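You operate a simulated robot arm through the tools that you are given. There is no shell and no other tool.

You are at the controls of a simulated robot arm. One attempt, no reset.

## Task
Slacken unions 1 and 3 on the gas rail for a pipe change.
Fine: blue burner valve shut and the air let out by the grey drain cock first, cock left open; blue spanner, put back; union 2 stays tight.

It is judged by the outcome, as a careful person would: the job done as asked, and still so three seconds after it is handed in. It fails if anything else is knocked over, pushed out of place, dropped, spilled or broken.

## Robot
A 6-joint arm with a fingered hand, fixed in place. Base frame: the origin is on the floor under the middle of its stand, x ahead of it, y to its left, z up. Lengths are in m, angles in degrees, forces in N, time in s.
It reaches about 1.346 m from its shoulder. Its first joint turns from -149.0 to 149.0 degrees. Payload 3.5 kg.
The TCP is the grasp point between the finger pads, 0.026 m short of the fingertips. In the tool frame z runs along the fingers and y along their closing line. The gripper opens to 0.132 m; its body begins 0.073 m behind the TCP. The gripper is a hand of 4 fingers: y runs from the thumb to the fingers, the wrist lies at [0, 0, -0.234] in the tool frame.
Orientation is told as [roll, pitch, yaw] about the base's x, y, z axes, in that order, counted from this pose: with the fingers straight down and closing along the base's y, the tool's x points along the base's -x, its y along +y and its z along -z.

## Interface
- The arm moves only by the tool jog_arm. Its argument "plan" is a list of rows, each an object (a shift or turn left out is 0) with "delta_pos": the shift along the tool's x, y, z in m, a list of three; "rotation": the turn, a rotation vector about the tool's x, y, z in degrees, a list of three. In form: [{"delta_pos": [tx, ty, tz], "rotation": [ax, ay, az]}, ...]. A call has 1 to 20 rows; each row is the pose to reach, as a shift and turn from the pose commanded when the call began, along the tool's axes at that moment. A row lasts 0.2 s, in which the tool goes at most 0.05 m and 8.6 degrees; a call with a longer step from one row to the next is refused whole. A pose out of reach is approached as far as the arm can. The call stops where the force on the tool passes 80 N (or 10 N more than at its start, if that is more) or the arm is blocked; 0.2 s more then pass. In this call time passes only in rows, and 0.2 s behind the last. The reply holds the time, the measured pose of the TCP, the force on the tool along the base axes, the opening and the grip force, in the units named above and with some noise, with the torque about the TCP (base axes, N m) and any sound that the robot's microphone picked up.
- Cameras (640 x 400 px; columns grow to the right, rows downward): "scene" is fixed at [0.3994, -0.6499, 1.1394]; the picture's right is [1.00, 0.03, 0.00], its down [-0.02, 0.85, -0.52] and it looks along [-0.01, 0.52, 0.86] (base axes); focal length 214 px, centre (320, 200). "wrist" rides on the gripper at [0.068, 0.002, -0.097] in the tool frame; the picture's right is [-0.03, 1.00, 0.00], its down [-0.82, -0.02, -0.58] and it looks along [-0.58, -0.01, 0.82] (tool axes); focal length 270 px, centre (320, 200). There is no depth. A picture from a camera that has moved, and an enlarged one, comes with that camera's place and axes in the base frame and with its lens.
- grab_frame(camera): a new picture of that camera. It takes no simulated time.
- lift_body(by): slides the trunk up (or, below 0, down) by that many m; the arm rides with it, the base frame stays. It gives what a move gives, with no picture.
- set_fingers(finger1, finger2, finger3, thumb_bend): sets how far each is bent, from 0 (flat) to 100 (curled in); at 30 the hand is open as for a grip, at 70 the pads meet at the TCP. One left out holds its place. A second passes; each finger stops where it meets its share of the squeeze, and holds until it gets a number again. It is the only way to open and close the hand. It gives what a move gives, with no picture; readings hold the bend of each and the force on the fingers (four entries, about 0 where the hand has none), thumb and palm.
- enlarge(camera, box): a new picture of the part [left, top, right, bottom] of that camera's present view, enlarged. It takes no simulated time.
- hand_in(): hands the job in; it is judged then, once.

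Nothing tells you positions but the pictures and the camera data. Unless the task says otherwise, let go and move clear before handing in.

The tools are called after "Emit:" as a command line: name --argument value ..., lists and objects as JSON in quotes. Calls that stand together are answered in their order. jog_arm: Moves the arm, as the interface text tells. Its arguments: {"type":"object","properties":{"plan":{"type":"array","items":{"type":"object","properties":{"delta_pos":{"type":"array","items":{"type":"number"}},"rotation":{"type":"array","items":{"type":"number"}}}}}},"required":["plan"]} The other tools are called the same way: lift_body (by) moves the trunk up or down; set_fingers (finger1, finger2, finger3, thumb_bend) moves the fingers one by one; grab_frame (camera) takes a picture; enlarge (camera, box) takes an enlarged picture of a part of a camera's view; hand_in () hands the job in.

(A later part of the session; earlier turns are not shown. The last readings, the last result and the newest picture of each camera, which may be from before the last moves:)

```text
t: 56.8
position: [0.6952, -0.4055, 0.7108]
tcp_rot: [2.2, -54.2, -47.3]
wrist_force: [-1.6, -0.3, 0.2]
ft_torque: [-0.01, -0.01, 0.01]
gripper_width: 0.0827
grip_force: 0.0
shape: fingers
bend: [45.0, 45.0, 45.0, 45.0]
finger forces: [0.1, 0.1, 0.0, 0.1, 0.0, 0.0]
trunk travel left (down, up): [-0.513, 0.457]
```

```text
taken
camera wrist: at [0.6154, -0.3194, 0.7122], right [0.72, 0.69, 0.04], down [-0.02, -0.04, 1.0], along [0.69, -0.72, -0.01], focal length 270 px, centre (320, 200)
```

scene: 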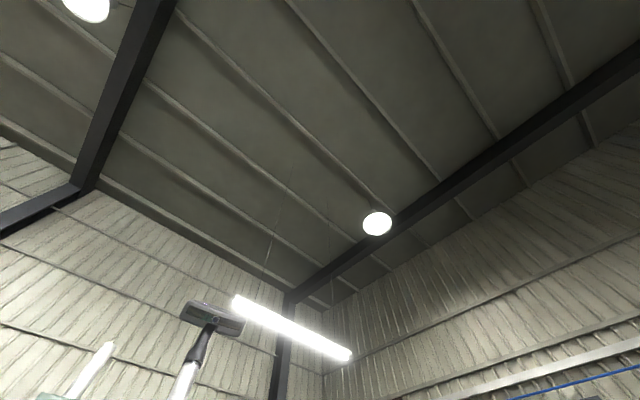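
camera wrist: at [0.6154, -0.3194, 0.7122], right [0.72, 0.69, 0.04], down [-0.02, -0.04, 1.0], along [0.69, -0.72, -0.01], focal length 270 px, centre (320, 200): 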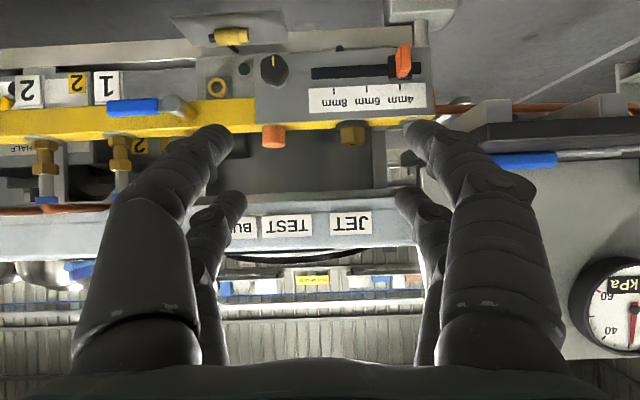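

The gauge is just in view at the right; let me enlarge it.

Emit:
enlarge --camera "wrist" --box '[560, 240, 640, 360]'

Emit:
enlarge --camera "wrist" --box '[0, 60, 240, 210]'

```text
3.33 times, centred on (600, 300) of wrist
camera zoom: at [0.6154, -0.3194, 0.7122], right [0.72, 0.69, 0.04], down [-0.02, -0.04, 1.0], along [0.69, -0.72, -0.01], focal length 901 px, centre (-613, -133)
```

zoom: 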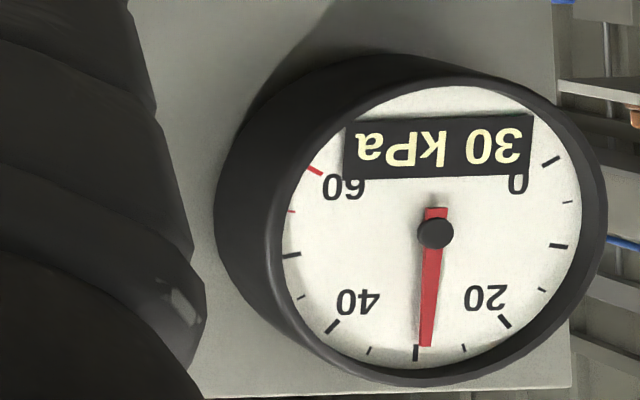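

```text
2.67 times, centred on (120, 135) of wrist
camera zoom: at [0.6154, -0.3194, 0.7122], right [0.72, 0.69, 0.04], down [-0.02, -0.04, 1.0], along [0.69, -0.72, -0.01], focal length 721 px, centre (853, 373)
```

zoom: 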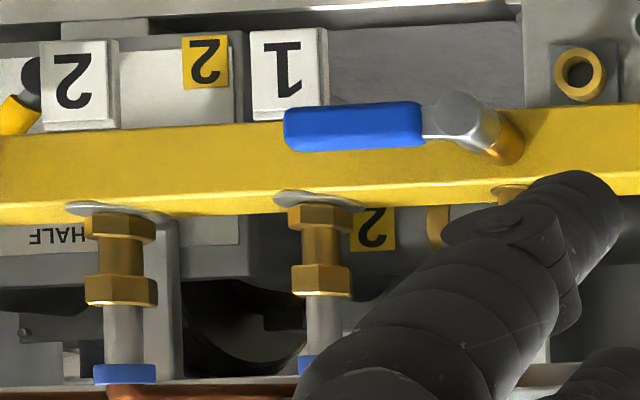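

The gauge still shows about 30 kPa, perhaps very slightly below. I'll move for a squarer view of it and see whether it is dropping.

Emit:
jog_arm --plan '[{"delta_pos": [0.0, 0.045, 0]}, {"delta_pos": [0.0, 0.09, 0]}, {"delta_pos": [0.0, 0.135, 0]}, {"delta_pos": [0.0, 0.18, 0]}, {"delta_pos": [0.0, 0.225, 0]}, {"delta_pos": [0.0, 0.27, 0]}]'

Emit:
grab_frame --camera "wrist"

Emit:
enlarge --camera "wrist" --box '[360, 230, 520, 350]'

```text
t: 58.2
position: [0.8861, -0.215, 0.7104]
tcp_rot: [2.2, -54.3, -47.4]
wrist_force: [0.0, 0.8, 0.5]
ft_torque: [0.03, -0.01, 0.03]
gripper_width: 0.0826
grip_force: 0.0
shape: fingers
bend: [45.0, 45.0, 45.0, 45.0]
finger forces: [0.0, 0.0, 0.1, 0.0, 0.0, 0.0]
out of reach, approached as far as the arm can: row 4, 5, 6
trunk travel left (down, up): [-0.513, 0.457]
```

```text
taken
camera wrist: at [0.8063, -0.1288, 0.7125], right [0.72, 0.69, 0.04], down [-0.03, -0.04, 1.0], along [0.69, -0.72, -0.01], focal length 270 px, centre (320, 200)
```

wrist: 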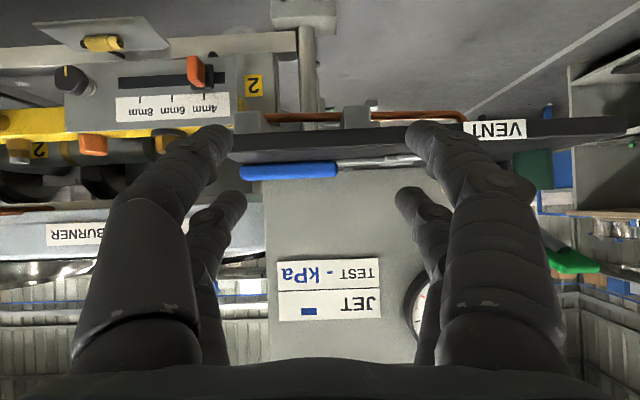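

```text
3.33 times, centred on (440, 290) of wrist
camera zoom: at [0.8063, -0.1288, 0.7125], right [0.72, 0.69, 0.04], down [-0.03, -0.04, 1.0], along [0.69, -0.72, -0.01], focal length 901 px, centre (-80, -100)
```

zoom: 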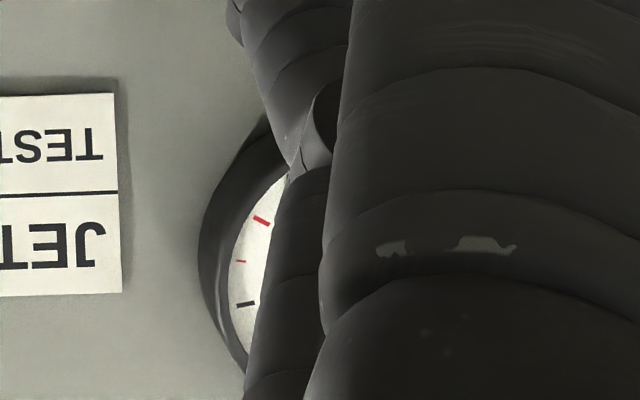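

A finger hides the gauge; I'll flatten the fingers and shift a little further.

Emit:
set_fingers --finger1 0 --finger2 0 --finger3 0 --thumb_bend 0

Emit:
jog_arm --plan '[{"delta_pos": [0.0, 0.045, 0]}, {"delta_pos": [0.0, 0.09, 0]}]'

Emit:
enlarge --camera "wrist" --box '[320, 230, 480, 350]'

Emit:
grab_frame --camera "wrist"

```text
t: 59.2
position: [0.8852, -0.2155, 0.7112]
tcp_rot: [2.2, -54.3, -47.3]
wrist_force: [-0.7, 0.0, 0.0]
ft_torque: [-0.01, -0.03, -0.02]
gripper_width: 0.1864
grip_force: 0.0
shape: fingers
bend: [0.0, 0.0, 0.0, 0.0]
finger forces: [0.0, 0.1, 0.0, 0.0, 0.1, 0.0]
trunk travel left (down, up): [-0.513, 0.457]
```

```text
t: 59.8
position: [0.9534, -0.1538, 0.7119]
tcp_rot: [2.3, -54.2, -47.4]
wrist_force: [0.1, -0.6, -0.2]
ft_torque: [0.0, 0.0, 0.01]
gripper_width: 0.1865
grip_force: 0.2
shape: fingers
bend: [0.0, 0.0, 0.0, 0.0]
finger forces: [0.0, 0.0, 0.0, 0.1, 0.1, 0.1]
trunk travel left (down, up): [-0.513, 0.457]
```

```text
3.33 times, centred on (400, 290) of wrist
camera zoom: at [0.873, -0.0685, 0.7124], right [0.72, 0.69, 0.04], down [-0.03, -0.04, 1.0], along [0.69, -0.72, -0.01], focal length 901 px, centre (53, -100)
```

zoom: 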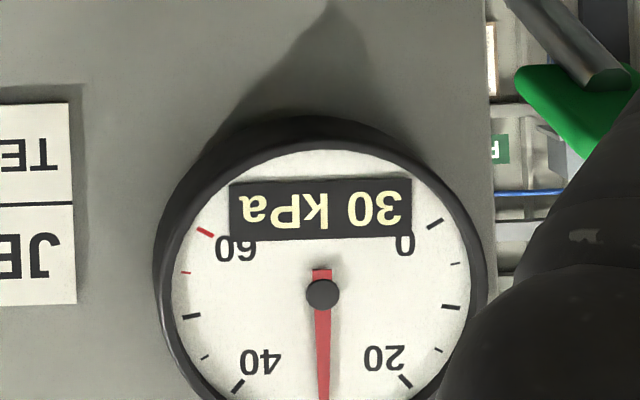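

```text
taken
camera wrist: at [0.873, -0.0685, 0.7124], right [0.72, 0.69, 0.04], down [-0.03, -0.04, 1.0], along [0.69, -0.72, -0.01], focal length 270 px, centre (320, 200)
```

wrist: 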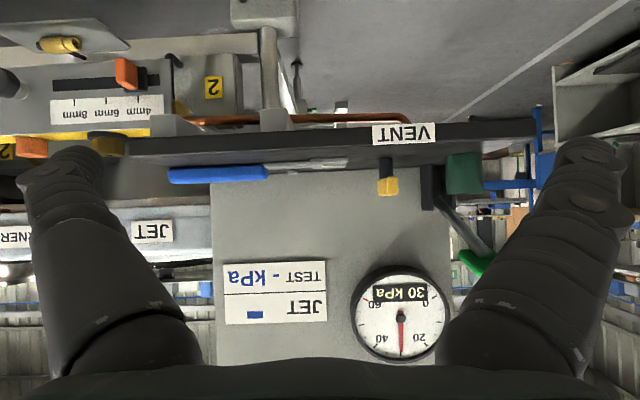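

Still 30 kPa, so the cock is not yet venting – it needs more turning. I'll go back to the knob and re-grip it from the 90° roll pose to turn it further.

Emit:
jog_arm --plan '[{"delta_pos": [0, -0.048, 0]}, {"delta_pos": [0, -0.096, 0]}, {"delta_pos": [0, -0.144, 0]}, {"delta_pos": [0, -0.192, 0]}, {"delta_pos": [0, -0.24, 0]}, {"delta_pos": [0, -0.288, 0]}, {"delta_pos": [0, -0.336, 0]}, {"delta_pos": [0, -0.384, 0]}, {"delta_pos": [0, -0.432, 0]}, {"delta_pos": [0, -0.48, 0]}, {"delta_pos": [0, -0.528, 0]}, {"delta_pos": [0, -0.576, 0]}, {"delta_pos": [0, -0.624, 0]}, {"delta_pos": [0, -0.672, 0]}, {"delta_pos": [0, -0.72, 0]}, {"delta_pos": [0, -0.768, 0]}, {"delta_pos": [0, -0.816, 0]}, {"delta_pos": [0, -0.83, 0]}]'

Emit:
set_fingers --finger1 45 --finger2 45 --finger3 45 --thumb_bend 45

```text
t: 63.6
position: [0.3595, -0.7349, 0.7113]
tcp_rot: [2.1, -54.0, -47.2]
wrist_force: [-0.4, 0.1, -0.1]
ft_torque: [0.0, 0.0, 0.02]
gripper_width: 0.1867
grip_force: 0.1
shape: fingers
bend: [0.0, 0.0, 0.0, 0.0]
finger forces: [0.1, 0.0, 0.0, 0.1, 0.0, 0.1]
out of reach, approached as far as the arm can: row 4, 6, 7, 8, 9, 10, 11, 12, 13, 14, 15, 16, 17, 18
trunk travel left (down, up): [-0.513, 0.457]
```

```text
t: 64.6
position: [0.36, -0.7358, 0.7114]
tcp_rot: [2.2, -54.2, -47.3]
wrist_force: [0.1, -0.2, -0.2]
ft_torque: [-0.02, -0.02, 0.0]
gripper_width: 0.0834
grip_force: 0.0
shape: fingers
bend: [45.0, 45.0, 45.0, 45.0]
finger forces: [0.0, 0.0, 0.0, 0.0, 0.0, 0.1]
trunk travel left (down, up): [-0.513, 0.457]
```

In front of the knob again. I'll pitch the hand up to horizontal and roll to 90°, then check alignment.

Emit:
jog_arm --plan '[{"delta_pos": [-0.015, 0, 0.02], "rotation": [0, -8, 0]}, {"delta_pos": [-0.03, 0, 0.04], "rotation": [0, -16, 0]}, {"delta_pos": [-0.045, 0, 0.06], "rotation": [0, -24, 0]}, {"delta_pos": [-0.059, 0, 0.08], "rotation": [0, -32, 0]}]'

Emit:
jog_arm --plan '[{"rotation": [0, 0, 8]}, {"rotation": [0, 0, 16]}, {"rotation": [0, 0, 24]}, {"rotation": [0, 0, 32]}, {"rotation": [0, 0, 40]}, {"rotation": [0, 0, 48]}, {"rotation": [0, 0, 56]}, {"rotation": [0, 0, 64]}, {"rotation": [0, 0, 72]}, {"rotation": [0, 0, 80]}, {"rotation": [0, 0, 88]}]'

Emit:
grab_frame --camera "wrist"

```text
t: 65.6
position: [0.4313, -0.8017, 0.8319]
tcp_rot: [17.6, -85.8, -63.1]
wrist_force: [0.7, -0.2, 0.0]
ft_torque: [0.04, 0.02, -0.01]
gripper_width: 0.0833
grip_force: 0.0
shape: fingers
bend: [45.0, 45.0, 45.0, 45.0]
finger forces: [0.1, 0.1, 0.0, 0.0, 0.0, 0.1]
out of reach, approached as far as the arm can: row 1, 2, 3, 4
trunk travel left (down, up): [-0.513, 0.457]
```

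```text
t: 68.0
position: [0.4302, -0.8044, 0.8316]
tcp_rot: [86.0, -0.5, -135.4]
wrist_force: [0.3, -0.1, 0.9]
ft_torque: [0.01, -0.03, 0.01]
gripper_width: 0.0836
grip_force: 0.0
shape: fingers
bend: [45.0, 45.0, 45.0, 45.0]
finger forces: [0.1, 0.1, 0.0, 0.0, 0.1, 0.0]
trunk travel left (down, up): [-0.513, 0.457]
```

```text
taken
camera wrist: at [0.4128, -0.6879, 0.8393], right [0.04, -0.06, 1.0], down [-0.99, -0.16, 0.03], along [0.16, -0.98, -0.07], focal length 270 px, centre (320, 200)
```

wrist: 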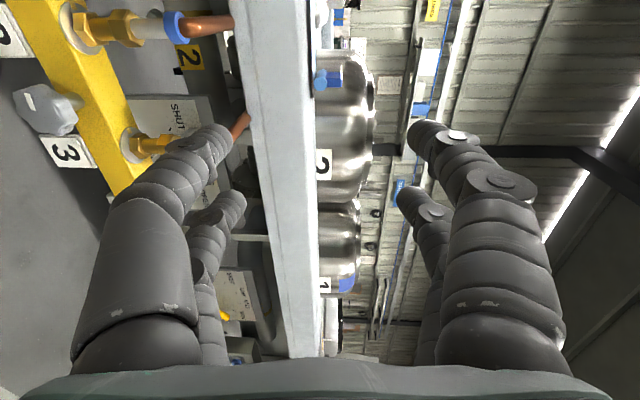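

Slight 4° droop of the hand; I'll trim that and lower to knob height.

Emit:
jog_arm --plan '[{"rotation": [-4, 0, 0]}, {"rotation": [-4, 0, 0]}]'

Emit:
lift_body --by -0.268

Emit:
grab_frame --camera "wrist"

```text
t: 68.6
position: [0.4301, -0.8049, 0.8486]
tcp_rot: [90.1, -0.7, -135.4]
wrist_force: [0.4, -0.8, 0.3]
ft_torque: [0.03, 0.0, 0.01]
gripper_width: 0.0835
grip_force: 0.2
shape: fingers
bend: [45.0, 45.0, 45.0, 45.0]
finger forces: [0.1, 0.0, 0.0, 0.0, 0.0, 0.0]
out of reach, approached as far as the arm can: row 1, 2
trunk travel left (down, up): [-0.513, 0.457]
```

```text
t: 71.3
position: [0.4294, -0.8045, 0.58]
tcp_rot: [90.1, -0.7, -135.4]
wrist_force: [-0.1, -0.6, -0.7]
ft_torque: [0.03, -0.01, 0.02]
gripper_width: 0.0833
grip_force: 0.0
shape: fingers
bend: [45.0, 45.0, 45.0, 45.0]
finger forces: [0.1, 0.0, 0.0, 0.0, 0.0, 0.1]
trunk travel left (down, up): [-0.245, 0.725]
```

```text
taken
camera wrist: at [0.4125, -0.688, 0.5808], right [-0.01, -0.01, 1.0], down [-0.99, -0.16, -0.01], along [0.16, -0.99, -0.01], focal length 270 px, centre (320, 200)
```

wrist: 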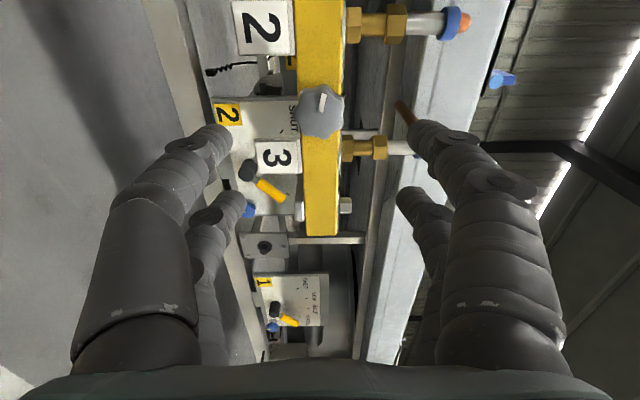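

The index now points toward union 2's side (about 80° turned). I'll move in, grip and turn further counter-clockwise.

Emit:
jog_arm --plan '[{"delta_pos": [0, 0, 0.03]}, {"delta_pos": [0, 0, 0.06]}, {"delta_pos": [0, 0, 0.09]}, {"delta_pos": [0, 0, 0.11]}, {"delta_pos": [0, 0, 0.12]}]'

Emit:
set_fingers --finger1 69 --finger2 69 --finger3 69 --thumb_bend 69

Emit:
jog_arm --plan '[{"rotation": [0, 0, -6]}, {"rotation": [0, 0, -12]}, {"rotation": [0, 0, -18]}]'

Emit:
grab_frame --camera "wrist"

```text
t: 72.5
position: [0.5147, -0.8913, 0.5812]
tcp_rot: [90.2, -0.7, -135.4]
wrist_force: [-0.9, 0.5, 0.2]
ft_torque: [-0.03, 0.03, 0.02]
gripper_width: 0.0833
grip_force: 0.0
shape: fingers
bend: [45.0, 45.0, 45.0, 45.0]
finger forces: [0.0, 0.0, 0.0, 0.0, 0.0, 0.0]
trunk travel left (down, up): [-0.245, 0.725]
```

```text
t: 73.5
position: [0.5143, -0.8916, 0.5801]
tcp_rot: [90.2, -0.8, -135.4]
wrist_force: [3.9, -4.1, -2.4]
ft_torque: [-0.02, 0.04, 0.03]
gripper_width: 0.0144
grip_force: 6.2
shape: fingers
bend: [66.0, 65.0, 64.0, 67.0]
finger forces: [2.2, 3.3, 3.6, 0.0, 4.0, 0.0]
trunk travel left (down, up): [-0.245, 0.725]
```

```text
t: 74.3
position: [0.513, -0.8911, 0.5796]
tcp_rot: [90.2, -18.8, -135.5]
wrist_force: [6.7, -8.1, -2.5]
ft_torque: [0.07, -0.02, 0.02]
gripper_width: 0.0143
grip_force: 7.5
shape: fingers
bend: [66.0, 65.0, 64.0, 67.0]
finger forces: [2.5, 4.9, 4.0, 0.0, 5.0, 0.1]
trunk travel left (down, up): [-0.245, 0.725]
```

```text
taken
camera wrist: at [0.4951, -0.7765, 0.5592], right [0.21, 0.21, 0.95], down [-0.96, -0.14, 0.24], along [0.18, -0.97, 0.17], focal length 270 px, centre (320, 200)
```

wrist: 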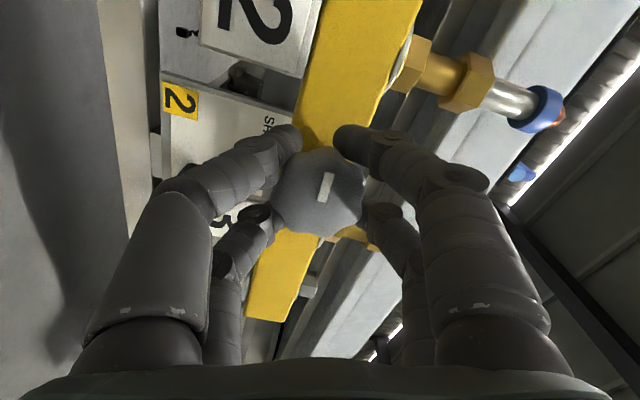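

It still turns freely past 90°, so it is a multi-turn or larger-angle cock. Continuing.

Emit:
jog_arm --plan '[{"rotation": [0, 0, -8]}, {"rotation": [0, 0, -16]}, {"rotation": [0, 0, -24]}, {"rotation": [0, 0, -32]}, {"rotation": [0, 0, -40]}, {"rotation": [0, 0, -48]}, {"rotation": [0, 0, -56]}]'

Emit:
grab_frame --camera "wrist"

```text
t: 75.9
position: [0.5146, -0.8908, 0.5804]
tcp_rot: [90.0, -74.8, -135.4]
wrist_force: [7.3, -8.9, -4.1]
ft_torque: [0.09, -0.02, 0.03]
gripper_width: 0.0146
grip_force: 9.0
shape: fingers
bend: [66.0, 65.0, 64.0, 67.0]
finger forces: [3.3, 4.2, 3.4, 0.1, 6.4, 0.1]
trunk travel left (down, up): [-0.245, 0.725]
```

```text
taken
camera wrist: at [0.462, -0.8087, 0.5134], right [0.68, 0.67, 0.29], down [-0.57, 0.25, 0.78], along [0.46, -0.7, 0.55], focal length 270 px, centre (320, 200)
```

wrist: 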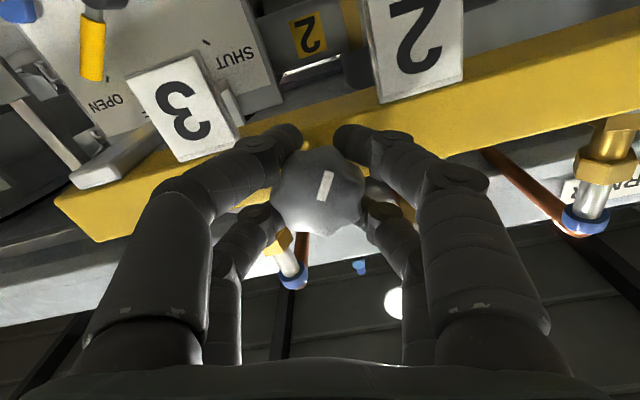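

About 155° turned, no stop yet. I'll release, back off 3 cm, roll back and take another stroke.

Emit:
set_fingers --finger1 45 --finger2 45 --finger3 45 --thumb_bend 45

Emit:
jog_arm --plan '[{"delta_pos": [0, 0, -0.035]}, {"delta_pos": [0, 0, -0.035], "rotation": [0, 0, 8]}, {"delta_pos": [0, 0, -0.035], "rotation": [0, 0, 16]}, {"delta_pos": [0, 0, -0.035], "rotation": [0, 0, 24]}, {"delta_pos": [0, 0, -0.035], "rotation": [0, 0, 32]}, {"delta_pos": [0, 0, -0.035], "rotation": [0, 0, 40]}, {"delta_pos": [0, 0, -0.035], "rotation": [0, 0, 48]}, {"delta_pos": [0, 0, -0.035], "rotation": [0, 0, 56]}, {"delta_pos": [0, 0, -0.035], "rotation": [0, 0, 64]}, {"delta_pos": [0, 0, -0.035], "rotation": [0, 0, 72]}, {"delta_pos": [0, 0, -0.035], "rotation": [0, 0, 80]}, {"delta_pos": [0, 0, -0.035], "rotation": [0, 0, 88]}, {"delta_pos": [0, 0, -0.035], "rotation": [0, 0, 96]}, {"delta_pos": [0, 0, -0.035], "rotation": [0, 0, 104]}]'

Emit:
grab_frame --camera "wrist"

```text
t: 76.9
position: [0.5141, -0.891, 0.5802]
tcp_rot: [90.2, -74.7, -135.6]
wrist_force: [0.4, -0.6, 0.3]
ft_torque: [0.0, -0.01, 0.0]
gripper_width: 0.0822
grip_force: 0.0
shape: fingers
bend: [45.0, 45.0, 45.0, 45.0]
finger forces: [0.0, 0.0, 0.0, 0.0, 0.0, 0.0]
trunk travel left (down, up): [-0.245, 0.725]
```

```text
t: 79.9
position: [0.4883, -0.866, 0.581]
tcp_rot: [90.1, 29.5, -135.3]
wrist_force: [0.3, 0.3, 0.1]
ft_torque: [0.04, -0.01, -0.04]
gripper_width: 0.0822
grip_force: 0.2
shape: fingers
bend: [45.0, 45.0, 45.0, 45.0]
finger forces: [0.1, 0.0, 0.0, 0.0, 0.0, 0.0]
trunk travel left (down, up): [-0.245, 0.725]
```

```text
taken
camera wrist: at [0.4655, -0.7556, 0.6151], right [-0.37, -0.36, 0.86], down [-0.9, -0.08, -0.42], along [0.22, -0.93, -0.3], focal length 270 px, centre (320, 200)
```

wrist: 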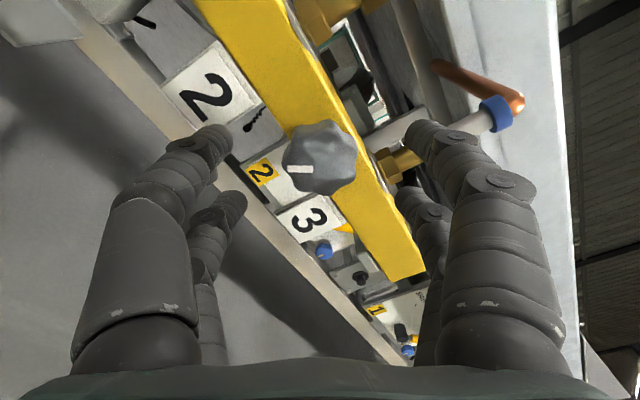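

I'll roll to 90° (clear of the number plates), approach, grip and take the next stroke.

Emit:
jog_arm --plan '[{"rotation": [0, 0, -8]}, {"rotation": [0, 0, -16]}, {"rotation": [0, 0, -24]}, {"rotation": [0, 0, -30]}, {"delta_pos": [0, 0, 0.02], "rotation": [0, 0, -30]}, {"delta_pos": [0, 0, 0.035], "rotation": [0, 0, -30]}]'

Emit:
set_fingers --finger1 69 --finger2 69 --finger3 69 --thumb_bend 69

Emit:
jog_arm --plan '[{"rotation": [0, 0, -8]}, {"rotation": [0, 0, -16]}, {"rotation": [0, 0, -24]}, {"rotation": [0, 0, -32]}, {"rotation": [0, 0, -40]}, {"rotation": [0, 0, -48]}, {"rotation": [0, 0, -56]}, {"rotation": [0, 0, -64]}, {"rotation": [0, 0, -72]}]'

Emit:
grab_frame --camera "wrist"

```text
t: 81.3
position: [0.5148, -0.8905, 0.5793]
tcp_rot: [90.1, -0.8, -135.4]
wrist_force: [0.3, 0.5, 0.2]
ft_torque: [0.0, 0.03, 0.02]
gripper_width: 0.0822
grip_force: 0.0
shape: fingers
bend: [45.0, 45.0, 45.0, 45.0]
finger forces: [0.0, 0.0, 0.0, 0.1, 0.0, 0.0]
trunk travel left (down, up): [-0.245, 0.725]
```

```text
t: 82.3
position: [0.5149, -0.8915, 0.5791]
tcp_rot: [90.1, -0.6, -135.4]
wrist_force: [4.9, -5.1, -0.7]
ft_torque: [0.01, -0.02, 0.01]
gripper_width: 0.0146
grip_force: 7.2
shape: fingers
bend: [66.0, 64.0, 64.0, 67.0]
finger forces: [2.4, 3.8, 3.8, 0.0, 4.0, 0.0]
trunk travel left (down, up): [-0.245, 0.725]
```

```text
t: 84.3
position: [0.5134, -0.891, 0.578]
tcp_rot: [90.1, -72.9, -135.5]
wrist_force: [4.0, -5.7, -6.9]
ft_torque: [0.12, 0.05, 0.0]
gripper_width: 0.0146
grip_force: 8.5
shape: fingers
bend: [66.0, 65.0, 64.0, 67.0]
finger forces: [2.6, 3.1, 3.1, 0.1, 8.0, 0.0]
trunk travel left (down, up): [-0.245, 0.725]
```

```text
taken
camera wrist: at [0.4638, -0.8068, 0.5141], right [0.68, 0.67, 0.32], down [-0.59, 0.23, 0.77], along [0.44, -0.71, 0.55], focal length 270 px, centre (320, 200)
```

wrist: 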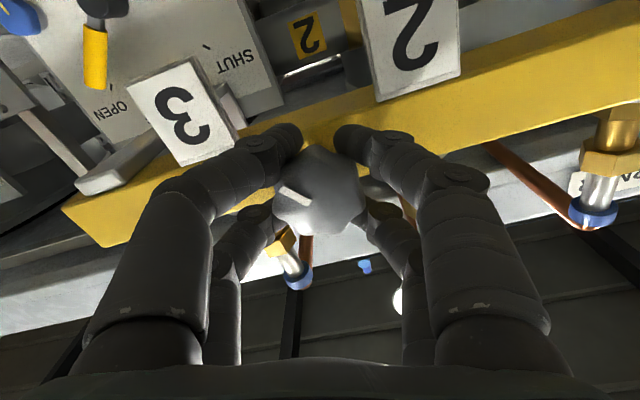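

About 228° turned, no stop yet. Another stroke.

Emit:
set_fingers --finger1 45 --finger2 45 --finger3 45 --thumb_bend 45

Emit:
jog_arm --plan '[{"delta_pos": [0, 0, -0.035]}, {"delta_pos": [0, 0, -0.035], "rotation": [0, 0, 8]}, {"delta_pos": [0, 0, -0.035], "rotation": [0, 0, 16]}, {"delta_pos": [0, 0, -0.035], "rotation": [0, 0, 24]}, {"delta_pos": [0, 0, -0.035], "rotation": [0, 0, 32]}, {"delta_pos": [0, 0, -0.035], "rotation": [0, 0, 40]}, {"delta_pos": [0, 0, -0.035], "rotation": [0, 0, 48]}, {"delta_pos": [0, 0, -0.035], "rotation": [0, 0, 56]}, {"delta_pos": [0, 0, -0.035], "rotation": [0, 0, 64]}, {"delta_pos": [0, 0, -0.035], "rotation": [0, 0, 72]}, {"delta_pos": [0, 0, -0.02], "rotation": [0, 0, 72]}, {"delta_pos": [0, 0, 0.0], "rotation": [0, 0, 72]}]'

Emit:
grab_frame --camera "wrist"

```text
t: 85.3
position: [0.5153, -0.8907, 0.5802]
tcp_rot: [90.3, -72.7, -135.6]
wrist_force: [0.0, -0.6, 0.5]
ft_torque: [-0.02, 0.0, 0.02]
gripper_width: 0.0823
grip_force: 0.1
shape: fingers
bend: [45.0, 45.0, 45.0, 45.0]
finger forces: [0.0, 0.1, 0.0, 0.1, 0.0, 0.1]
trunk travel left (down, up): [-0.245, 0.725]
```

```text
t: 87.9
position: [0.5146, -0.8904, 0.5797]
tcp_rot: [90.0, -0.8, -135.4]
wrist_force: [-1.0, 0.1, -0.9]
ft_torque: [-0.02, 0.01, -0.01]
gripper_width: 0.0822
grip_force: 0.0
shape: fingers
bend: [45.0, 45.0, 45.0, 45.0]
finger forces: [0.1, 0.0, 0.1, 0.1, 0.1, 0.1]
trunk travel left (down, up): [-0.245, 0.725]
```

```text
taken
camera wrist: at [0.4966, -0.7739, 0.5809], right [-0.01, -0.01, 1.0], down [-0.99, -0.16, -0.01], along [0.16, -0.99, -0.01], focal length 270 px, centre (320, 200)
```

wrist: 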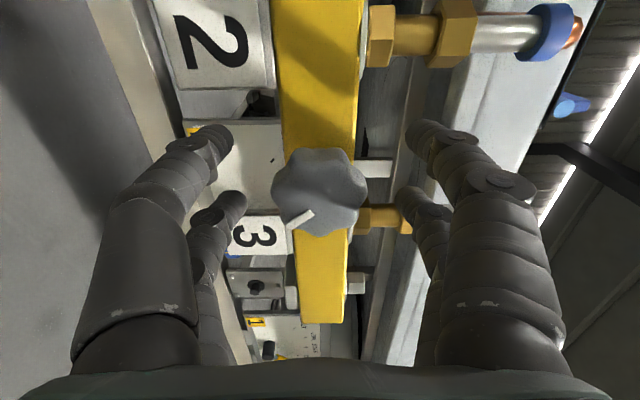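

Index at about 230°. Grip and stroke again.

Emit:
set_fingers --finger1 69 --finger2 69 --finger3 69 --thumb_bend 69

Emit:
jog_arm --plan '[{"rotation": [0, 0, -8]}, {"rotation": [0, 0, -16]}, {"rotation": [0, 0, -24]}, {"rotation": [0, 0, -32]}, {"rotation": [0, 0, -40]}, {"rotation": [0, 0, -48]}, {"rotation": [0, 0, -56]}, {"rotation": [0, 0, -64]}, {"rotation": [0, 0, -72]}]'

Emit:
grab_frame --camera "wrist"

```text
t: 88.9
position: [0.5151, -0.8916, 0.5795]
tcp_rot: [90.1, -0.7, -135.4]
wrist_force: [4.9, -4.4, -2.0]
ft_torque: [0.01, 0.03, 0.04]
gripper_width: 0.0162
grip_force: 7.5
shape: fingers
bend: [65.0, 64.0, 64.0, 67.0]
finger forces: [3.1, 3.6, 3.8, 0.0, 4.5, 0.0]
trunk travel left (down, up): [-0.245, 0.725]
```

```text
t: 90.9
position: [0.515, -0.8904, 0.5789]
tcp_rot: [90.2, -72.8, -135.8]
wrist_force: [3.1, -6.7, -5.9]
ft_torque: [0.1, 0.01, 0.0]
gripper_width: 0.0161
grip_force: 8.7
shape: fingers
bend: [65.0, 65.0, 64.0, 67.0]
finger forces: [3.0, 3.4, 3.6, 0.0, 7.2, 0.1]
trunk travel left (down, up): [-0.245, 0.725]
```

```text
taken
camera wrist: at [0.4635, -0.8069, 0.5143], right [0.67, 0.67, 0.32], down [-0.59, 0.23, 0.77], along [0.44, -0.71, 0.55], focal length 270 px, centre (320, 200)
```

wrist: 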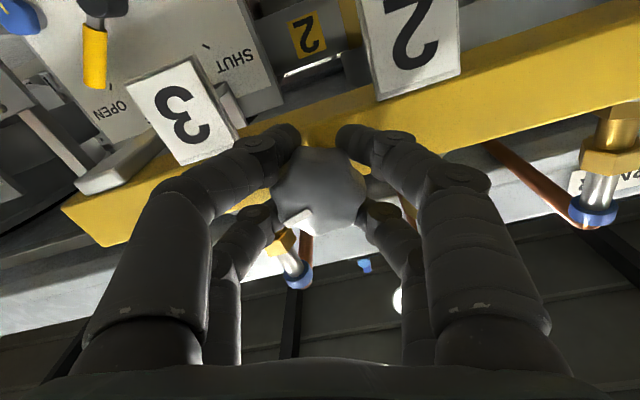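

About 300° turned. One more stroke to pass a full turn, then I'll check the gauge.

Emit:
set_fingers --finger1 45 --finger2 45 --finger3 45 --thumb_bend 45

Emit:
jog_arm --plan '[{"delta_pos": [0, 0, -0.035]}, {"delta_pos": [0, 0, -0.035], "rotation": [0, 0, 8]}, {"delta_pos": [0, 0, -0.035], "rotation": [0, 0, 16]}, {"delta_pos": [0, 0, -0.035], "rotation": [0, 0, 24]}, {"delta_pos": [0, 0, -0.035], "rotation": [0, 0, 32]}, {"delta_pos": [0, 0, -0.035], "rotation": [0, 0, 40]}, {"delta_pos": [0, 0, -0.035], "rotation": [0, 0, 48]}, {"delta_pos": [0, 0, -0.035], "rotation": [0, 0, 56]}, {"delta_pos": [0, 0, -0.035], "rotation": [0, 0, 64]}, {"delta_pos": [0, 0, -0.035], "rotation": [0, 0, 72]}, {"delta_pos": [0, 0, -0.02], "rotation": [0, 0, 72]}, {"delta_pos": [0, 0, 0.0], "rotation": [0, 0, 72]}]'

Emit:
set_fingers --finger1 69 --finger2 69 --finger3 69 --thumb_bend 69

Emit:
jog_arm --plan '[{"rotation": [0, 0, -8]}, {"rotation": [0, 0, -16]}, {"rotation": [0, 0, -24]}, {"rotation": [0, 0, -32]}, {"rotation": [0, 0, -40]}, {"rotation": [0, 0, -48]}, {"rotation": [0, 0, -56]}, {"rotation": [0, 0, -64]}, {"rotation": [0, 0, -72]}]'

Emit:
grab_frame --camera "wrist"

```text
t: 91.9
position: [0.5144, -0.8904, 0.5811]
tcp_rot: [90.4, -72.7, -135.7]
wrist_force: [-1.0, 0.4, -0.3]
ft_torque: [-0.02, -0.02, 0.03]
gripper_width: 0.0825
grip_force: 0.0
shape: fingers
bend: [45.0, 45.0, 45.0, 45.0]
finger forces: [0.0, 0.0, 0.1, 0.0, 0.0, 0.0]
trunk travel left (down, up): [-0.245, 0.725]
```

```text
t: 94.5
position: [0.5128, -0.8905, 0.5802]
tcp_rot: [90.1, -0.8, -135.4]
wrist_force: [-0.2, 0.6, 0.7]
ft_torque: [-0.01, 0.01, -0.07]
gripper_width: 0.0822
grip_force: 0.1
shape: fingers
bend: [45.0, 45.0, 45.0, 45.0]
finger forces: [0.1, 0.0, 0.1, 0.1, 0.1, 0.0]
trunk travel left (down, up): [-0.245, 0.725]
```

```text
t: 95.5
position: [0.5132, -0.8909, 0.5787]
tcp_rot: [90.0, -0.7, -135.4]
wrist_force: [5.2, -3.4, -0.6]
ft_torque: [-0.02, 0.04, 0.01]
gripper_width: 0.0182
grip_force: 7.6
shape: fingers
bend: [65.0, 65.0, 65.0, 66.0]
finger forces: [3.6, 3.4, 3.6, 0.0, 4.7, 0.0]
trunk travel left (down, up): [-0.245, 0.725]
```

```text
t: 97.5
position: [0.515, -0.8909, 0.5796]
tcp_rot: [90.3, -72.8, -135.7]
wrist_force: [-1.6, -8.0, -1.9]
ft_torque: [0.07, -0.02, -0.11]
gripper_width: 0.0166
grip_force: 9.6
shape: fingers
bend: [66.0, 66.0, 64.0, 66.0]
finger forces: [2.6, 4.9, 3.8, 0.0, 6.9, 0.0]
trunk travel left (down, up): [-0.245, 0.725]
```

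```text
taken
camera wrist: at [0.4637, -0.8066, 0.5148], right [0.67, 0.67, 0.32], down [-0.59, 0.23, 0.77], along [0.44, -0.71, 0.55], focal length 270 px, centre (320, 200)
```

wrist: 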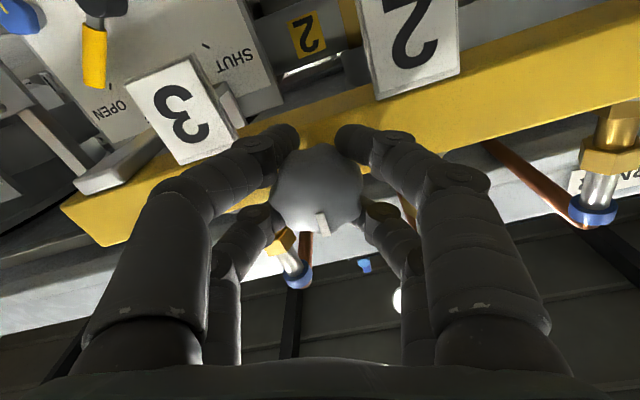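

The knob has gone round almost a full turn. I'll release, back off, and travel to read the gauge.

Emit:
set_fingers --finger1 45 --finger2 45 --finger3 45 --thumb_bend 45

Emit:
jog_arm --plan '[{"delta_pos": [0, 0, -0.04]}, {"delta_pos": [0, 0, -0.08]}, {"delta_pos": [0, 0, -0.12]}, {"delta_pos": [0, 0, -0.16]}, {"delta_pos": [0.013, 0.044, -0.17]}, {"delta_pos": [0.026, 0.088, -0.18]}, {"delta_pos": [0.039, 0.132, -0.19]}, {"delta_pos": [0.052, 0.176, -0.2]}, {"delta_pos": [0.065, 0.22, -0.2]}, {"delta_pos": [0.078, 0.264, -0.2]}, {"delta_pos": [0.091, 0.308, -0.2]}, {"delta_pos": [0.104, 0.352, -0.2]}, {"delta_pos": [0.117, 0.396, -0.2]}, {"delta_pos": [0.13, 0.44, -0.2]}, {"delta_pos": [0.143, 0.484, -0.2]}, {"delta_pos": [0.156, 0.528, -0.2]}, {"delta_pos": [0.169, 0.572, -0.2]}, {"delta_pos": [0.182, 0.616, -0.2]}, {"delta_pos": [0.195, 0.66, -0.2]}, {"delta_pos": [0.208, 0.704, -0.2]}]'

Emit:
grab_frame --camera "wrist"

```text
t: 98.5
position: [0.5153, -0.8917, 0.5795]
tcp_rot: [90.4, -72.8, -135.7]
wrist_force: [0.6, -1.0, -0.4]
ft_torque: [0.01, 0.02, -0.02]
gripper_width: 0.0822
grip_force: 0.1
shape: fingers
bend: [45.0, 45.0, 45.0, 45.0]
finger forces: [0.0, 0.1, 0.0, 0.0, 0.0, 0.0]
trunk travel left (down, up): [-0.245, 0.725]
```

```text
t: 102.7
position: [0.898, -0.2349, 0.5816]
tcp_rot: [90.9, -72.7, -136.3]
wrist_force: [-0.6, 0.4, 0.3]
ft_torque: [0.02, -0.01, 0.04]
gripper_width: 0.0824
grip_force: 0.0
shape: fingers
bend: [45.0, 45.0, 45.0, 45.0]
finger forces: [0.1, 0.0, 0.1, 0.1, 0.1, 0.0]
out of reach, approached as far as the arm can: row 10, 11, 12, 13, 14, 15, 16, 17, 18, 19, 20
trunk travel left (down, up): [-0.245, 0.725]
```

```text
taken
camera wrist: at [0.8473, -0.1499, 0.5156], right [0.67, 0.67, 0.32], down [-0.59, 0.23, 0.77], along [0.44, -0.71, 0.55], focal length 270 px, centre (320, 200)
```

wrist: 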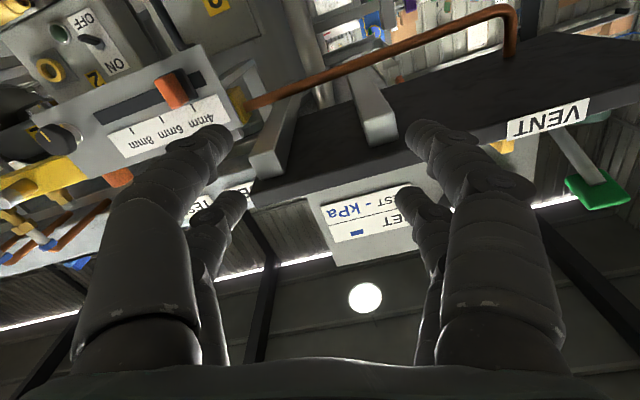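

I'm below the shelf line here; I'll raise the trunk and shift a bit to bring the gauge into view.

Emit:
lift_body --by 0.2

Emit:
jog_arm --plan '[{"delta_pos": [0.013, 0.044, 0]}, {"delta_pos": [0.026, 0.088, 0]}, {"delta_pos": [0.039, 0.132, 0]}]'

Emit:
grab_frame --camera "wrist"

```text
t: 104.9
position: [0.8974, -0.2345, 0.7805]
tcp_rot: [90.8, -72.7, -136.2]
wrist_force: [-0.5, 0.6, -0.8]
ft_torque: [0.01, -0.01, 0.0]
gripper_width: 0.0827
grip_force: 0.0
shape: fingers
bend: [45.0, 45.0, 45.0, 45.0]
finger forces: [0.0, 0.0, 0.0, 0.0, 0.1, 0.0]
trunk travel left (down, up): [-0.445, 0.525]
```

```text
t: 105.7
position: [0.9954, -0.1368, 0.7822]
tcp_rot: [91.6, -72.7, -136.8]
wrist_force: [-0.7, -0.6, 0.1]
ft_torque: [0.02, 0.03, 0.01]
gripper_width: 0.0827
grip_force: 0.0
shape: fingers
bend: [45.0, 45.0, 45.0, 45.0]
finger forces: [0.0, 0.1, 0.1, 0.0, 0.1, 0.0]
trunk travel left (down, up): [-0.445, 0.525]
```

```text
taken
camera wrist: at [0.9451, -0.0521, 0.7161], right [0.67, 0.67, 0.32], down [-0.6, 0.23, 0.77], along [0.44, -0.71, 0.55], focal length 270 px, centre (320, 200)
```

wrist: 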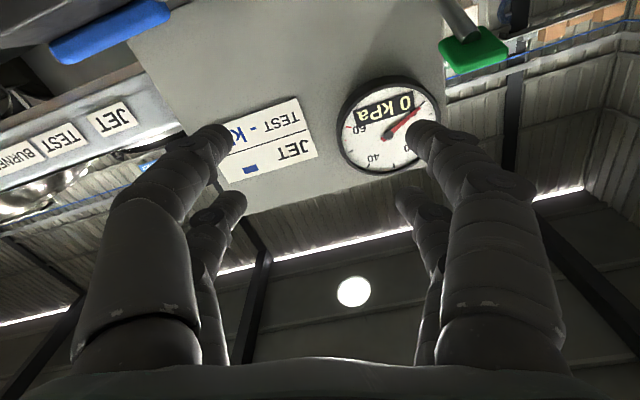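

The gauge now reads 0 kPa – the air is out and the cock is open. Next, the blue spanner: I'll get a good look at it on the shelf from above.

Emit:
enlarge --camera "wrist" --box '[320, 60, 480, 180]'

Emit:
jog_arm --plan '[{"delta_pos": [0, 0, -0.02], "rotation": [0, 0, -8]}, {"delta_pos": [0, 0, -0.04], "rotation": [0, 0, -16]}]'

Emit:
grab_frame --camera "wrist"

```text
3.33 times, centred on (400, 120) of wrist
camera zoom: at [0.9451, -0.0521, 0.7161], right [0.67, 0.67, 0.32], down [-0.6, 0.23, 0.77], along [0.44, -0.71, 0.55], focal length 901 px, centre (53, 467)
```

zoom: 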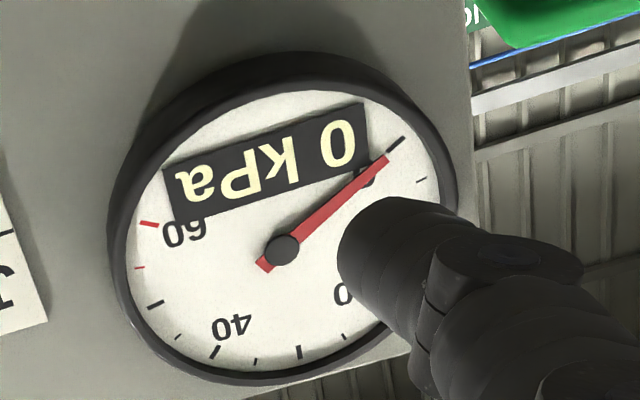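

```text
t: 106.3
position: [0.9679, -0.1107, 0.7928]
tcp_rot: [124.5, -84.3, -169.6]
wrist_force: [0.2, -0.3, -0.3]
ft_torque: [-0.01, 0.02, -0.01]
gripper_width: 0.0824
grip_force: 0.1
shape: fingers
bend: [45.0, 45.0, 45.0, 45.0]
finger forces: [0.0, 0.0, 0.0, 0.0, 0.0, 0.0]
out of reach, approached as far as the arm can: row 2
trunk travel left (down, up): [-0.445, 0.525]
```

```text
taken
camera wrist: at [0.909, -0.0399, 0.7194], right [0.7, 0.71, 0.11], down [-0.5, 0.38, 0.78], along [0.51, -0.6, 0.62], focal length 270 px, centre (320, 200)
```

wrist: 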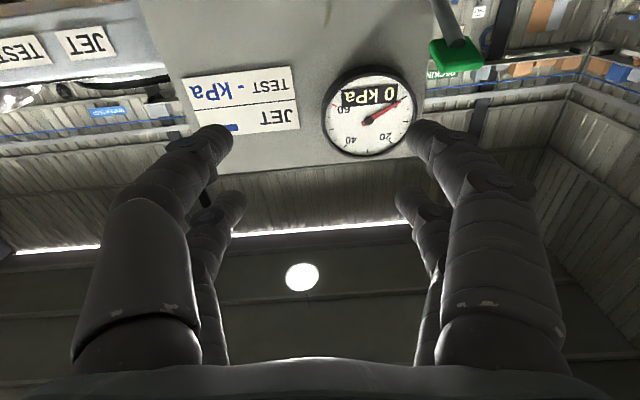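

Air out confirmed (0 kPa). I'll raise the trunk and swing the hand to fingers-down for a view of the spanner from above.

Emit:
lift_body --by 0.2

Emit:
jog_arm --plan '[{"rotation": [0, 8, 0]}, {"rotation": [0, 16, 0]}, {"rotation": [0, 24, 0]}, {"rotation": [0, 32, 0]}, {"rotation": [0, 40, 0]}, {"rotation": [0, 48, 0]}, {"rotation": [0, 56, 0]}, {"rotation": [0, 64, 0]}, {"rotation": [0, 72, 0]}, {"rotation": [0, 80, 0]}, {"rotation": [0, 88, 0]}]'

Emit:
set_fingers --finger1 0 --finger2 0 --finger3 0 --thumb_bend 0

Emit:
grab_frame --camera "wrist"

```text
t: 108.4
position: [0.9675, -0.1104, 0.9934]
tcp_rot: [124.3, -84.3, -169.3]
wrist_force: [-0.3, 0.9, 1.2]
ft_torque: [-0.02, 0.0, 0.02]
gripper_width: 0.0827
grip_force: 0.1
shape: fingers
bend: [45.0, 45.0, 45.0, 45.0]
finger forces: [0.0, 0.1, 0.1, 0.1, 0.0, 0.0]
trunk travel left (down, up): [-0.645, 0.325]
```

```text
t: 110.8
position: [0.9493, 0.0346, 0.8205]
tcp_rot: [30.1, -37.8, -87.5]
wrist_force: [-0.5, -0.5, -0.8]
ft_torque: [0.02, -0.02, -0.02]
gripper_width: 0.083
grip_force: 0.1
shape: fingers
bend: [45.0, 45.0, 45.0, 45.0]
finger forces: [0.1, 0.0, 0.0, 0.1, 0.0, 0.0]
out of reach, approached as far as the arm can: row 1, 2, 3, 4, 5, 6, 7, 8, 9, 10, 11
trunk travel left (down, up): [-0.645, 0.325]
```

```text
t: 111.8
position: [0.9493, 0.035, 0.8191]
tcp_rot: [30.2, -37.8, -87.5]
wrist_force: [-0.1, 0.5, -0.1]
ft_torque: [-0.04, -0.02, 0.0]
gripper_width: 0.1867
grip_force: 0.1
shape: fingers
bend: [0.0, 0.0, 0.0, 0.0]
finger forces: [0.1, 0.0, 0.0, 0.0, 0.0, 0.1]
trunk travel left (down, up): [-0.645, 0.325]
```

```text
taken
camera wrist: at [0.8999, 0.1384, 0.8449], right [0.85, 0.32, 0.41], down [-0.29, -0.36, 0.89], along [0.44, -0.88, -0.21], focal length 270 px, centre (320, 200)
```

wrist: 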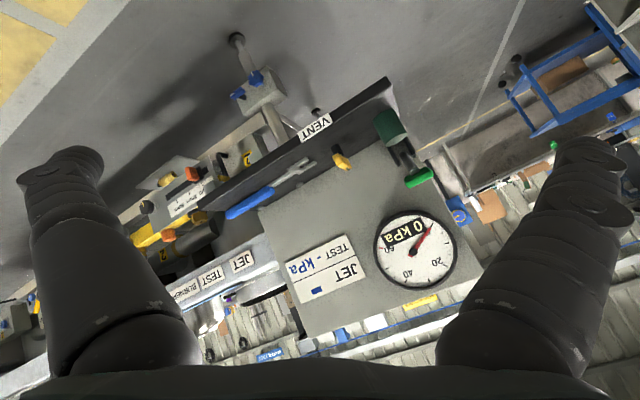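

The hand orientation went oblique during that swing. I'll rotate it back to fingers-down facing the rail (yaw −45°).

Emit:
jog_arm --plan '[{"rotation": [1.9, 6.5, -4.3]}, {"rotation": [3.9, 12.9, -8.6]}, {"rotation": [5.8, 19.4, -12.9]}, {"rotation": [7.7, 25.9, -17.1]}, {"rotation": [9.6, 32.4, -21.4]}, {"rotation": [11.6, 38.8, -25.7]}, {"rotation": [13.5, 45.3, -30.0]}]'

Emit:
lift_body --by 0.12

Emit:
grab_frame --camera "wrist"

```text
t: 113.4
position: [0.9504, 0.0352, 0.8206]
tcp_rot: [30.2, -37.8, -87.5]
wrist_force: [-0.1, -0.9, 1.4]
ft_torque: [-0.01, 0.01, -0.01]
gripper_width: 0.1863
grip_force: 0.1
shape: fingers
bend: [0.0, 0.0, 0.0, 0.0]
finger forces: [0.0, 0.0, 0.0, 0.0, 0.0, 0.0]
out of reach, approached as far as the arm can: row 1, 2, 3, 4, 5, 6, 7
trunk travel left (down, up): [-0.645, 0.325]
```

```text
t: 114.9
position: [0.9498, 0.0353, 0.9411]
tcp_rot: [30.1, -37.8, -87.5]
wrist_force: [-0.3, 0.2, -0.5]
ft_torque: [0.0, 0.02, -0.01]
gripper_width: 0.1866
grip_force: 0.0
shape: fingers
bend: [0.0, 0.0, 0.0, 0.0]
finger forces: [0.0, 0.1, 0.0, 0.1, 0.0, 0.1]
trunk travel left (down, up): [-0.765, 0.205]
```

```text
taken
camera wrist: at [0.9, 0.1384, 0.9649], right [0.85, 0.32, 0.41], down [-0.29, -0.36, 0.89], along [0.44, -0.88, -0.21], focal length 270 px, centre (320, 200)
```

wrist: 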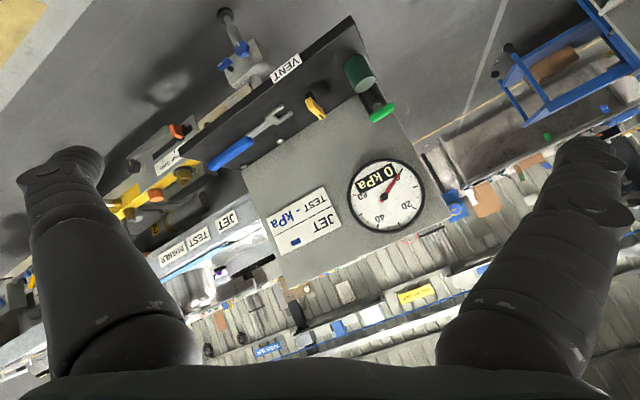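

The wrist is stuck at a joint limit here. I'll translate back along the rail first and see if that frees the orientation.

Emit:
jog_arm --plan '[{"delta_pos": [-0.024, -0.038, 0]}, {"delta_pos": [-0.048, -0.076, 0]}, {"delta_pos": [-0.072, -0.113, 0]}, {"delta_pos": [-0.096, -0.151, 0]}, {"delta_pos": [-0.12, -0.189, 0]}]'

Emit:
grab_frame --camera "wrist"

```text
t: 116.1
position: [0.7935, -0.0773, 0.9481]
tcp_rot: [34.0, -38.4, -93.6]
wrist_force: [0.5, -0.1, -0.6]
ft_torque: [0.01, -0.01, 0.01]
gripper_width: 0.1868
grip_force: 0.1
shape: fingers
bend: [0.0, 0.0, 0.0, 0.0]
finger forces: [0.1, 0.1, 0.1, 0.0, 0.1, 0.0]
out of reach, approached as far as the arm can: row 1, 2, 3, 4, 5
trunk travel left (down, up): [-0.765, 0.205]
```

```text
taken
camera wrist: at [0.7491, 0.0307, 0.969], right [0.85, 0.27, 0.45], down [-0.36, -0.33, 0.87], along [0.39, -0.9, -0.18], focal length 270 px, centre (320, 200)
```

wrist: 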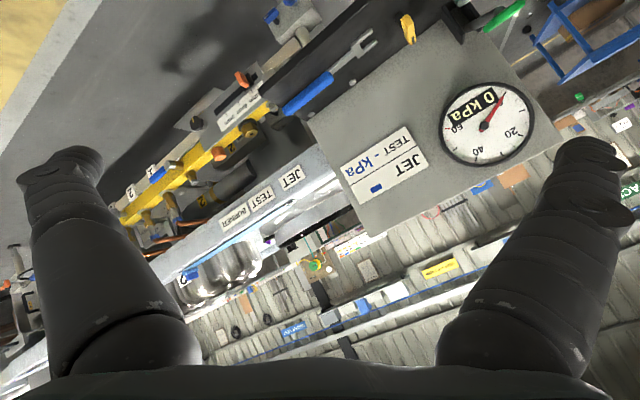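

I'll try again to rotate toward fingers-down from here, in small steps.

Emit:
jog_arm --plan '[{"rotation": [1.9, 6.3, -4.5]}, {"rotation": [3.8, 12.7, -9.0]}, {"rotation": [5.8, 19.0, -13.5]}, {"rotation": [7.7, 25.4, -18.0]}]'

Emit:
jog_arm --plan '[{"rotation": [0, 0, -8]}, {"rotation": [0, 0, -16]}, {"rotation": [0, 0, -24]}]'

Emit:
jog_arm --plan '[{"rotation": [0, -8, 0]}]'

```text
t: 117.1
position: [0.7947, -0.0757, 0.9476]
tcp_rot: [34.0, -38.5, -93.7]
wrist_force: [0.5, 0.0, -0.6]
ft_torque: [-0.02, 0.02, 0.0]
gripper_width: 0.1867
grip_force: 0.1
shape: fingers
bend: [0.0, 0.0, 0.0, 0.0]
finger forces: [0.1, 0.0, 0.0, 0.1, 0.0, 0.0]
out of reach, approached as far as the arm can: row 1, 2, 3, 4
trunk travel left (down, up): [-0.765, 0.205]
```

```text
t: 117.9
position: [0.7891, -0.0563, 0.9514]
tcp_rot: [32.9, -40.7, -91.9]
wrist_force: [-0.2, -0.6, 0.6]
ft_torque: [-0.02, -0.02, -0.03]
gripper_width: 0.1867
grip_force: 0.1
shape: fingers
bend: [0.0, 0.0, 0.0, 0.0]
finger forces: [0.0, 0.0, 0.0, 0.0, 0.0, 0.0]
out of reach, approached as far as the arm can: row 1, 2, 3
trunk travel left (down, up): [-0.765, 0.205]
```

```text
t: 118.3
position: [0.7899, -0.058, 0.9737]
tcp_rot: [37.3, -47.1, -98.2]
wrist_force: [-0.1, -0.9, 0.2]
ft_torque: [0.02, 0.03, 0.01]
gripper_width: 0.1867
grip_force: 0.1
shape: fingers
bend: [0.0, 0.0, 0.0, 0.0]
finger forces: [0.1, 0.0, 0.0, 0.0, 0.0, 0.0]
out of reach, approached as far as the arm can: row 1
trunk travel left (down, up): [-0.765, 0.205]
```

Joint limits block that rotation here. I'll retreat along the rail toward the middle, where the same tilt worked before, then retry.

Emit:
jog_arm --plan '[{"delta_pos": [-0.0284, -0.0327, 0.0135]}, {"delta_pos": [-0.0568, -0.0654, 0.0271]}, {"delta_pos": [-0.0852, -0.0981, 0.0406]}, {"delta_pos": [-0.1136, -0.1308, 0.0542]}, {"delta_pos": [-0.142, -0.1635, 0.0677]}, {"delta_pos": [-0.1704, -0.1962, 0.0812]}, {"delta_pos": [-0.1988, -0.2289, 0.0948]}, {"delta_pos": [-0.2272, -0.2616, 0.1083]}, {"delta_pos": [-0.2556, -0.2943, 0.1219]}, {"delta_pos": [-0.284, -0.327, 0.1354]}, {"delta_pos": [-0.3124, -0.3597, 0.1489]}, {"delta_pos": [-0.3408, -0.3924, 0.1625]}, {"delta_pos": [-0.3692, -0.4251, 0.176]}, {"delta_pos": [-0.398, -0.458, 0.1896]}]'

Emit:
grab_frame --camera "wrist"

```text
t: 121.3
position: [0.5757, -0.4384, 1.023]
tcp_rot: [58.8, -50.8, -127.2]
wrist_force: [0.5, -0.5, -0.2]
ft_torque: [0.01, 0.0, 0.0]
gripper_width: 0.1868
grip_force: 0.0
shape: fingers
bend: [0.0, 0.0, 0.0, 0.0]
finger forces: [0.0, 0.0, 0.1, 0.1, 0.0, 0.0]
out of reach, approached as far as the arm can: row 3, 4, 5, 6, 7, 8, 9, 10, 11, 12, 13, 14
trunk travel left (down, up): [-0.765, 0.205]
```

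```text
taken
camera wrist: at [0.5622, -0.3232, 1.0028], right [0.8, 0.2, 0.56], down [-0.58, 0.07, 0.81], along [0.13, -0.98, 0.17], focal length 270 px, centre (320, 200)
```

wrist: 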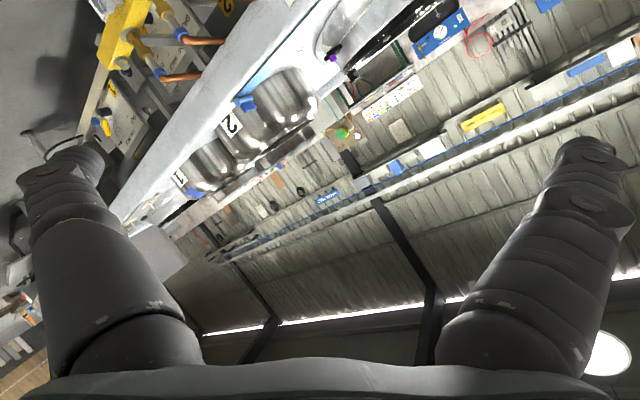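

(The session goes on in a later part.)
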